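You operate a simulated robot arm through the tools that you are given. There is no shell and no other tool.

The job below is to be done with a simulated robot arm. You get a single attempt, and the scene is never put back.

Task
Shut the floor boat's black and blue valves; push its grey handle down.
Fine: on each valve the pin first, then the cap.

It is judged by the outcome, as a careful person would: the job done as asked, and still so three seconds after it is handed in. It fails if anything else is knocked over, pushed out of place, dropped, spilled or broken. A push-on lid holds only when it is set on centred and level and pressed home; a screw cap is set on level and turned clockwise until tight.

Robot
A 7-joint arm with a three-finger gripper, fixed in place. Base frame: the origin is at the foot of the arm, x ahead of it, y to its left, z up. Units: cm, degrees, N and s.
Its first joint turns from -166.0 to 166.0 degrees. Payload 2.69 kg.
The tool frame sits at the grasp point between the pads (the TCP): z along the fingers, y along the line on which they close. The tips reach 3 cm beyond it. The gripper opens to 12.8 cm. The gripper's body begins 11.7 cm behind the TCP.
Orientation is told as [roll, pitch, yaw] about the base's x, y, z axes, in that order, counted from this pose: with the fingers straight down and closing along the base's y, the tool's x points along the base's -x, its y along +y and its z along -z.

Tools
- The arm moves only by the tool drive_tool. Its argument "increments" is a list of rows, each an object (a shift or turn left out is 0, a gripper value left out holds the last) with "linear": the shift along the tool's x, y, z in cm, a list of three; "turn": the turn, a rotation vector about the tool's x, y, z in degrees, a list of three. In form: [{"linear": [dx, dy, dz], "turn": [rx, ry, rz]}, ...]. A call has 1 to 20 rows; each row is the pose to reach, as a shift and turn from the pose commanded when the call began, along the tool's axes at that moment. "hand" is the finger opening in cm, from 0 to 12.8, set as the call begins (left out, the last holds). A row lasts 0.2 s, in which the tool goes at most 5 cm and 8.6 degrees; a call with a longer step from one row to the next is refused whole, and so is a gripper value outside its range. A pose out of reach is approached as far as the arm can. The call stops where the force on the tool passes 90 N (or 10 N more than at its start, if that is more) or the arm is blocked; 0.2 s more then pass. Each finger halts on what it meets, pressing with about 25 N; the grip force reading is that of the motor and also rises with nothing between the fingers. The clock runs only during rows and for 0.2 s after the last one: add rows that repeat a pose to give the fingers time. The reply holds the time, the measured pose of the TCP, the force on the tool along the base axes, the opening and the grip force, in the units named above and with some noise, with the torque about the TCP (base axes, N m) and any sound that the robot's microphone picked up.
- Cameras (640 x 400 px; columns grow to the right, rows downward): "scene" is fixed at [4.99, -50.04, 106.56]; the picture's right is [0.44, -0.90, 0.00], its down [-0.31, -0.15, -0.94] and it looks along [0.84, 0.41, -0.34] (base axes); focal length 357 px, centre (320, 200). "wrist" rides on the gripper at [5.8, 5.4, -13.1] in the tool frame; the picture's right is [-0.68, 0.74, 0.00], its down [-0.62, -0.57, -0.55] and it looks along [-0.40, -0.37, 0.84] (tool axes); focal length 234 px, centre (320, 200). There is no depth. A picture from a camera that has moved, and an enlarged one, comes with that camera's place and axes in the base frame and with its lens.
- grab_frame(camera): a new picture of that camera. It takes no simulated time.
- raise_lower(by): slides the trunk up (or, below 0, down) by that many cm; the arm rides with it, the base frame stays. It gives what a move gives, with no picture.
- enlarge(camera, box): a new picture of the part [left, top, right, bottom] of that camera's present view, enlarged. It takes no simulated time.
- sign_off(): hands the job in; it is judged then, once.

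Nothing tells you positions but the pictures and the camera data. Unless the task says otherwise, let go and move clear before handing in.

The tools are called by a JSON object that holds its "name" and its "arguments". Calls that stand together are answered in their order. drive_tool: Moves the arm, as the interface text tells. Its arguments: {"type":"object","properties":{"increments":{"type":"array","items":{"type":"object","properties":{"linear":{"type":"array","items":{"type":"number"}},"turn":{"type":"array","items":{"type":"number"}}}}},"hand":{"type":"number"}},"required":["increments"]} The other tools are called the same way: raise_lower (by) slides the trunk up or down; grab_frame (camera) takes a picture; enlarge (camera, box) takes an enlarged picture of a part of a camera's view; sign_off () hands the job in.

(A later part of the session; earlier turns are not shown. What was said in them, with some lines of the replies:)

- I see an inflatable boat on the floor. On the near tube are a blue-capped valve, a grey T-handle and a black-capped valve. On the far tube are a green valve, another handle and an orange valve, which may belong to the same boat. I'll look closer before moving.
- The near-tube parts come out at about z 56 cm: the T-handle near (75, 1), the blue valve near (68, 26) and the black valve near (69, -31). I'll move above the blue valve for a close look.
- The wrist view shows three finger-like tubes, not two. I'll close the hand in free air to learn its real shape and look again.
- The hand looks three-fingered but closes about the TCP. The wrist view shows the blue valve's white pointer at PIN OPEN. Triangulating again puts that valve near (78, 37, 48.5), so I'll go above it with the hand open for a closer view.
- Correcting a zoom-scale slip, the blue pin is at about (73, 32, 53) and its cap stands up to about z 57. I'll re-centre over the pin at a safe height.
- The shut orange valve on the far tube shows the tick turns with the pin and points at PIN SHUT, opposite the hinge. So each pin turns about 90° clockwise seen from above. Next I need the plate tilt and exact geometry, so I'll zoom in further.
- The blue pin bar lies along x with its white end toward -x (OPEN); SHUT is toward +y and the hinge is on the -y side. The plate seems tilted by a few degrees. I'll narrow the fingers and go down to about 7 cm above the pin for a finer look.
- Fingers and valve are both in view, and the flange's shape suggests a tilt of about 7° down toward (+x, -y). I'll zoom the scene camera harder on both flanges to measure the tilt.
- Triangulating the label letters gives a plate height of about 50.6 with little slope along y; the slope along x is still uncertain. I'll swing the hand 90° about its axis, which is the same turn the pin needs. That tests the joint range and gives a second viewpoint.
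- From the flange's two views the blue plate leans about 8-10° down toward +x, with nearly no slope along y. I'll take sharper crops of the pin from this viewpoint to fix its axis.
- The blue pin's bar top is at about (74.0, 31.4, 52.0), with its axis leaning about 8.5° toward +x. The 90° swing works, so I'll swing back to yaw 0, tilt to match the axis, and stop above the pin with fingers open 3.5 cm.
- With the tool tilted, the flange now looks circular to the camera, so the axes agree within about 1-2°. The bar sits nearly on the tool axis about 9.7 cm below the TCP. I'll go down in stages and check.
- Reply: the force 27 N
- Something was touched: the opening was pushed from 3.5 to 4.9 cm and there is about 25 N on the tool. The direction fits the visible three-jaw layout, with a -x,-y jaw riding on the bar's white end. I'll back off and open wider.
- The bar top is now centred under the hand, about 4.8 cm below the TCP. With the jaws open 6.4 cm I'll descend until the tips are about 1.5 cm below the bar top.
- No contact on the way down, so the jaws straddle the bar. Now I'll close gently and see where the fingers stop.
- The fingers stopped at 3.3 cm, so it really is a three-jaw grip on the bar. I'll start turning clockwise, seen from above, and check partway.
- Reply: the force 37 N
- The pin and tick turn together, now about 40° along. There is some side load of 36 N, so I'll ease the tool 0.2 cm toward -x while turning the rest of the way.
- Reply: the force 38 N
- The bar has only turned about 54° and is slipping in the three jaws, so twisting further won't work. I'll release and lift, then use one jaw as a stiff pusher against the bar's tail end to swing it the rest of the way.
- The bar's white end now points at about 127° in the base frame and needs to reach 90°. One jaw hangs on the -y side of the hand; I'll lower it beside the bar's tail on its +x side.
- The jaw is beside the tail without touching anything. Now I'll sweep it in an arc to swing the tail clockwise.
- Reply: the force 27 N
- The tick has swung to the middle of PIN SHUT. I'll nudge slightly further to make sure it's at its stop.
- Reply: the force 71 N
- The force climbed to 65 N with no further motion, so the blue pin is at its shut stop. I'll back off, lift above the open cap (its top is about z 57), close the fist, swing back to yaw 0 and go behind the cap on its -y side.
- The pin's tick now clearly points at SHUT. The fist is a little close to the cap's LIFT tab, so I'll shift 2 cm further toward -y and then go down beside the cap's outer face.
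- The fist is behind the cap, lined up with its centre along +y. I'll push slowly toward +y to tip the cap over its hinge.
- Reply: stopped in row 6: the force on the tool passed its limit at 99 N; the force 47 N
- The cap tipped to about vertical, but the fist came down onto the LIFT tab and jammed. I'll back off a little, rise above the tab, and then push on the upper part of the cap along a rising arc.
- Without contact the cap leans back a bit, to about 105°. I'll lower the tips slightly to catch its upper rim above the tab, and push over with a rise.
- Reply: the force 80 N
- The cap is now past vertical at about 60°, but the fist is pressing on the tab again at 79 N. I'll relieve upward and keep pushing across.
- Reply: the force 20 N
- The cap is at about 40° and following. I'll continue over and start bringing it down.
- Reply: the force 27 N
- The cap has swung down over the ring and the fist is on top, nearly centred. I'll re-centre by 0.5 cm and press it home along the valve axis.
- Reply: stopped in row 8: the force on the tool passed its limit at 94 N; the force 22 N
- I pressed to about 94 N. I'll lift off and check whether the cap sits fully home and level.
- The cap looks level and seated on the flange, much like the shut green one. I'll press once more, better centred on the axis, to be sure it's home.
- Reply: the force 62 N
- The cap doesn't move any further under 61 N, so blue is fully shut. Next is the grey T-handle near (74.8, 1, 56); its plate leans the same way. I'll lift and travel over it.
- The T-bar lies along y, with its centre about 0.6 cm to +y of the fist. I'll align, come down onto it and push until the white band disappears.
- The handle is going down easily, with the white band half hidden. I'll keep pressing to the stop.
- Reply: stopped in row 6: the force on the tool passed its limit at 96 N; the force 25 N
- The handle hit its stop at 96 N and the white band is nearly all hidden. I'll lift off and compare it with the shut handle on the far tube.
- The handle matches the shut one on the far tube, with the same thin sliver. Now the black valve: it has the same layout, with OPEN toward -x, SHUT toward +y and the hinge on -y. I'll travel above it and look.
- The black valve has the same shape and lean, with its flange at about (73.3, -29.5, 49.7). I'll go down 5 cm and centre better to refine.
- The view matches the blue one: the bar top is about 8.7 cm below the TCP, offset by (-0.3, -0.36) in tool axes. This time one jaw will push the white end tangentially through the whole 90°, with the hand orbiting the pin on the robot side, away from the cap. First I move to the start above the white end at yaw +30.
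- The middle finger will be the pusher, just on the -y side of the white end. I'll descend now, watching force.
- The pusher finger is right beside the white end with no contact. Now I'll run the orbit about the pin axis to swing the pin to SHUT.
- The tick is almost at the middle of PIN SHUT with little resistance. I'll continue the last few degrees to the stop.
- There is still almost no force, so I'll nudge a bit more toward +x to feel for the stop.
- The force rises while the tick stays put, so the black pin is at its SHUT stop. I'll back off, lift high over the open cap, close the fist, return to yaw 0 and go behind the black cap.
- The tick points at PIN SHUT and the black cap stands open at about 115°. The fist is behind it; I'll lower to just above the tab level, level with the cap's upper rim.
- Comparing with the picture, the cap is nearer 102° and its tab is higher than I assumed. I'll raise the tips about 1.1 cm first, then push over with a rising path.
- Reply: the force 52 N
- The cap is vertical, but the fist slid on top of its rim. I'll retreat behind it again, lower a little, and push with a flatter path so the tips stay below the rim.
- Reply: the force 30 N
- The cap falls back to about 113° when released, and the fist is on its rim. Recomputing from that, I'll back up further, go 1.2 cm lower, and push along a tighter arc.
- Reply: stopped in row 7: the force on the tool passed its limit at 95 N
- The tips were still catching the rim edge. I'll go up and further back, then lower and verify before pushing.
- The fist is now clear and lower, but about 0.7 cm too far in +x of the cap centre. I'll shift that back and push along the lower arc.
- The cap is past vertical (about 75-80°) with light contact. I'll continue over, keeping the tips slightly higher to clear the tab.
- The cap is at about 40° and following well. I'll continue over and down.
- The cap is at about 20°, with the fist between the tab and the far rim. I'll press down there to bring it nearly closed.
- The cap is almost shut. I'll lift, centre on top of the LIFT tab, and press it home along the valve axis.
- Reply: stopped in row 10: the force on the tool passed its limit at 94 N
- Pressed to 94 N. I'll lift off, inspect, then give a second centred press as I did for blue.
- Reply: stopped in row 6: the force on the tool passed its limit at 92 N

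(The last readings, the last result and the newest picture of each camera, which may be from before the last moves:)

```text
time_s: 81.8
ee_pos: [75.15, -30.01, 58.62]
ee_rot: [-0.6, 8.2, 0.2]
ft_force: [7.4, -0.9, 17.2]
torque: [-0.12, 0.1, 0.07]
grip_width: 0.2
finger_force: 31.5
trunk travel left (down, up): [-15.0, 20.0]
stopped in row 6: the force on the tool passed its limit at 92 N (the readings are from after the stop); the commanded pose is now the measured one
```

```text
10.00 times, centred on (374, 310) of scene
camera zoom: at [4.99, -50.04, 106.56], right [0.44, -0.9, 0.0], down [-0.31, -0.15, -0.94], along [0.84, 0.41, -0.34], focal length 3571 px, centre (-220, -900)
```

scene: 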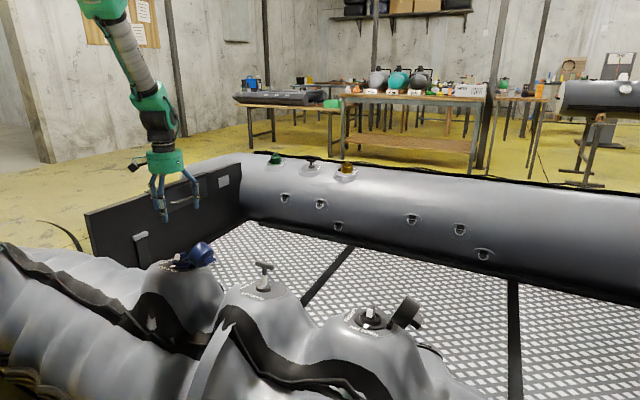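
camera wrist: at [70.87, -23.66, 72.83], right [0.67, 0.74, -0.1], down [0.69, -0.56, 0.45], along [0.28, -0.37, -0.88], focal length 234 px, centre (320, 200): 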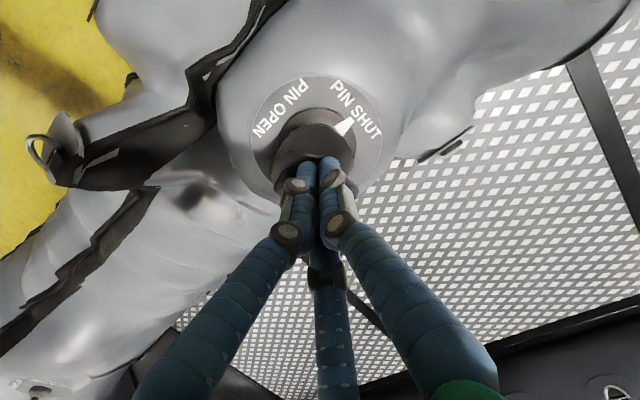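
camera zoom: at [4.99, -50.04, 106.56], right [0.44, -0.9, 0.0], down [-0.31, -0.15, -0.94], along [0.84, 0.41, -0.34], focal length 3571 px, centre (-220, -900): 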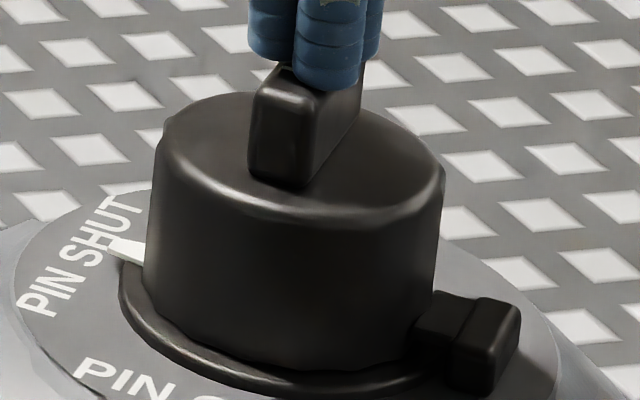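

The cap didn't move under the second press, so the black valve is shut. I'll lift well clear and do a final check of all three.

{"name": "drive_tool", "arguments": {"increments": [{"linear": [0, 0, -2]}, {"linear": [0, 0, -6]}, {"linear": [0, 0, -10]}, {"linear": [0, 0, -14]}, {"linear": [0, 0, -18]}, {"linear": [2, 4, -21]}, {"linear": [4, 8, -24]}, {"linear": [6, 12, -26]}, {"linear": [6, 12, -26]}]}}

{"name": "grab_frame", "arguments": {"camera": "scene"}}

{"name": "grab_frame", "arguments": {"camera": "wrist"}}

{"name": "enlarge", "arguments": {"camera": "scene", "box": [140, 230, 300, 330]}}

{"name": "enlarge", "arguments": {"camera": "scene", "box": [342, 290, 406, 330]}}

```text
refused: row 6 steps farther than a row can; nothing moved
```

```text
taken
```

scene: 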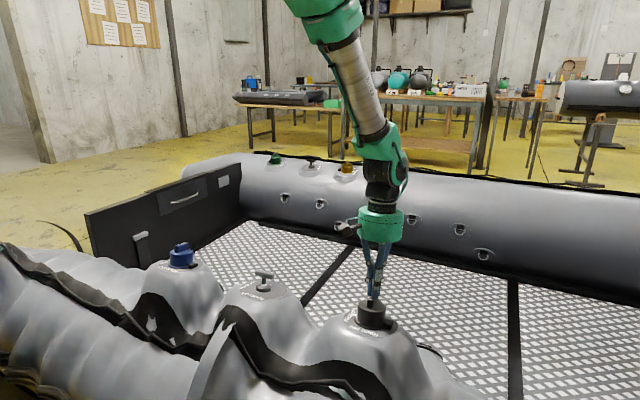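

```text
taken
camera wrist: at [71.2, -24.38, 72.36], right [0.67, 0.74, -0.11], down [0.69, -0.56, 0.46], along [0.28, -0.38, -0.88], focal length 234 px, centre (320, 200)
```

wrist: 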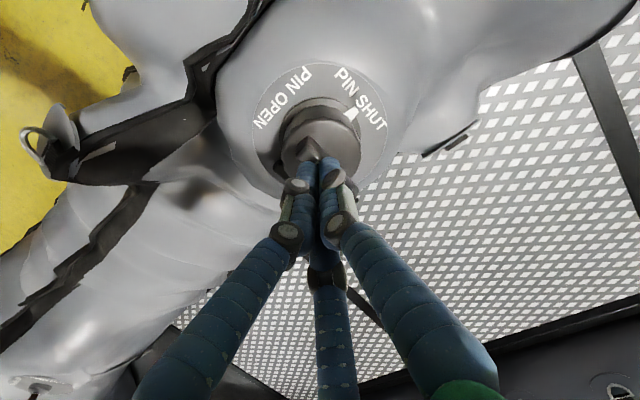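

```text
4.00 times, centred on (220, 280) of scene
camera zoom: at [4.99, -50.04, 106.56], right [0.44, -0.9, 0.0], down [-0.31, -0.15, -0.94], along [0.84, 0.41, -0.34], focal length 1428 px, centre (720, -120)
```

zoom: 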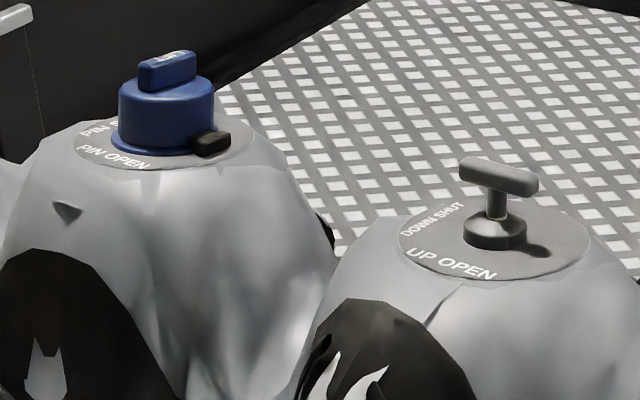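

```text
10.00 times, centred on (374, 310) of scene
camera zoom: at [4.99, -50.04, 106.56], right [0.44, -0.9, 0.0], down [-0.31, -0.15, -0.94], along [0.84, 0.41, -0.34], focal length 3571 px, centre (-220, -900)
```

zoom: 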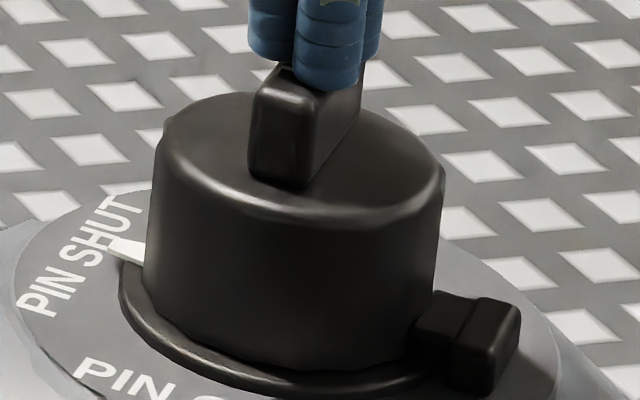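

The retreat was refused because one step was too long, so nothing moved. All three items look right, and I'll repeat the retreat with shorter steps.

{"name": "drive_tool", "arguments": {"increments": [{"linear": [0, 0, -2]}, {"linear": [0, 0, -5]}, {"linear": [0, 0, -8]}, {"linear": [0, 0, -11]}, {"linear": [0, 0, -14]}, {"linear": [0, 0, -17]}, {"linear": [0, 0, -20]}, {"linear": [0, 0, -20]}]}}

{"name": "grab_frame", "arguments": {"camera": "scene"}}

{"name": "grab_frame", "arguments": {"camera": "wrist"}}

{"name": "enlarge", "arguments": {"camera": "scene", "box": [342, 290, 406, 330]}}

{"name": "enlarge", "arguments": {"camera": "scene", "box": [156, 237, 220, 277]}}

{"name": "enlarge", "arguments": {"camera": "scene", "box": [244, 260, 292, 290]}}

```text
time_s: 83.6
ee_pos: [77.94, -29.68, 78.25]
ee_rot: [-0.5, 8.7, 0.3]
ft_force: [0.0, 0.8, 0.7]
torque: [-0.03, -0.04, 0.02]
grip_width: 0.22
finger_force: 31.0
trunk travel left (down, up): [-15.0, 20.0]
```

```text
taken
```

scene: 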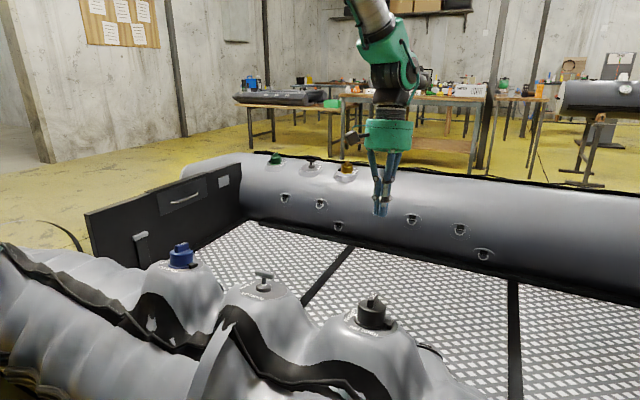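

```text
taken
camera wrist: at [74.07, -24.13, 91.95], right [0.67, 0.74, -0.11], down [0.69, -0.56, 0.45], along [0.28, -0.38, -0.88], focal length 234 px, centre (320, 200)
```

wrist: 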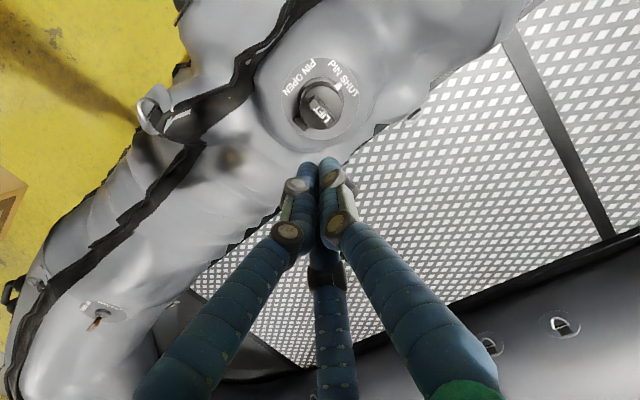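

```text
10.00 times, centred on (374, 310) of scene
camera zoom: at [4.99, -50.04, 106.56], right [0.44, -0.9, 0.0], down [-0.31, -0.15, -0.94], along [0.84, 0.41, -0.34], focal length 3571 px, centre (-220, -900)
```

zoom: 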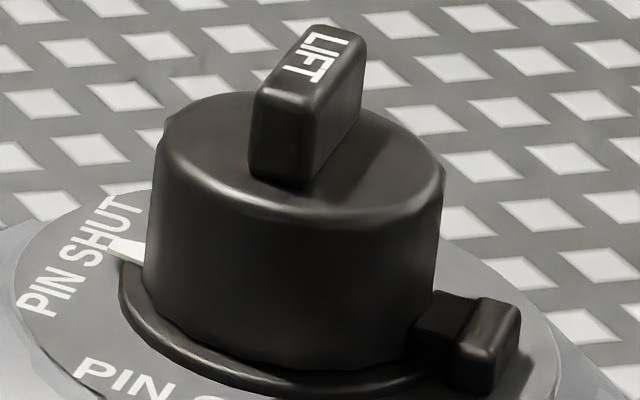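

```text
10.00 times, centred on (188, 257) of scene
camera zoom: at [4.99, -50.04, 106.56], right [0.44, -0.9, 0.0], down [-0.31, -0.15, -0.94], along [0.84, 0.41, -0.34], focal length 3571 px, centre (1640, -370)
```

zoom: 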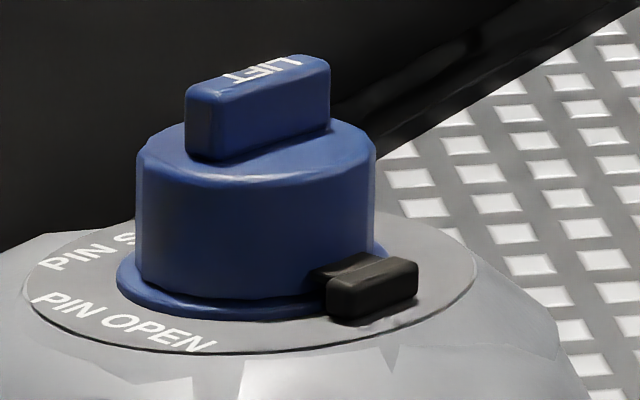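

```text
13.33 times, centred on (268, 275) of scene
camera zoom: at [4.99, -50.04, 106.56], right [0.44, -0.9, 0.0], down [-0.31, -0.15, -0.94], along [0.84, 0.41, -0.34], focal length 4761 px, centre (1013, -800)
```

zoom: 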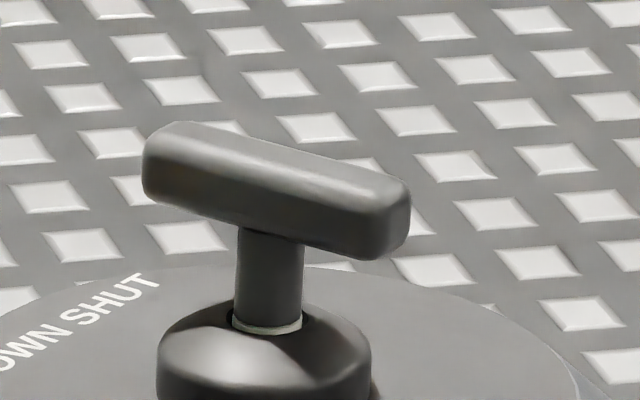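

Both valves have their pins at SHUT and their caps seated level, the grey handle is down, and the arm is clear with nothing else disturbed. I'm handing in the job.

{"name": "sign_off", "arguments": {}}

```text
The job is handed in.
```

The black and blue valves on the floor boat are shut, and its grey handle is pushed down; I've handed the job in.

- **Blue valve:** I turned the pin clockwise to its stop, with its tick at PIN SHUT. Then I swung the cap over and pressed it home. It didn't move under a second press.
- **Black valve:** I did the same, pin first and then cap. The pin is at its stop, and the cap held under a second press.
- **Grey handle:** It is pushed down to its stop. Only the same thin sliver of white band shows as on the shut handle on the far tube.

Some contacts along the way were rougher than I wanted. The force limit tripped at up to 99 N while I was pushing the caps over and pressing things home. The final pictures show nothing knocked over, moved or damaged. The arm is lifted well clear and holding nothing.
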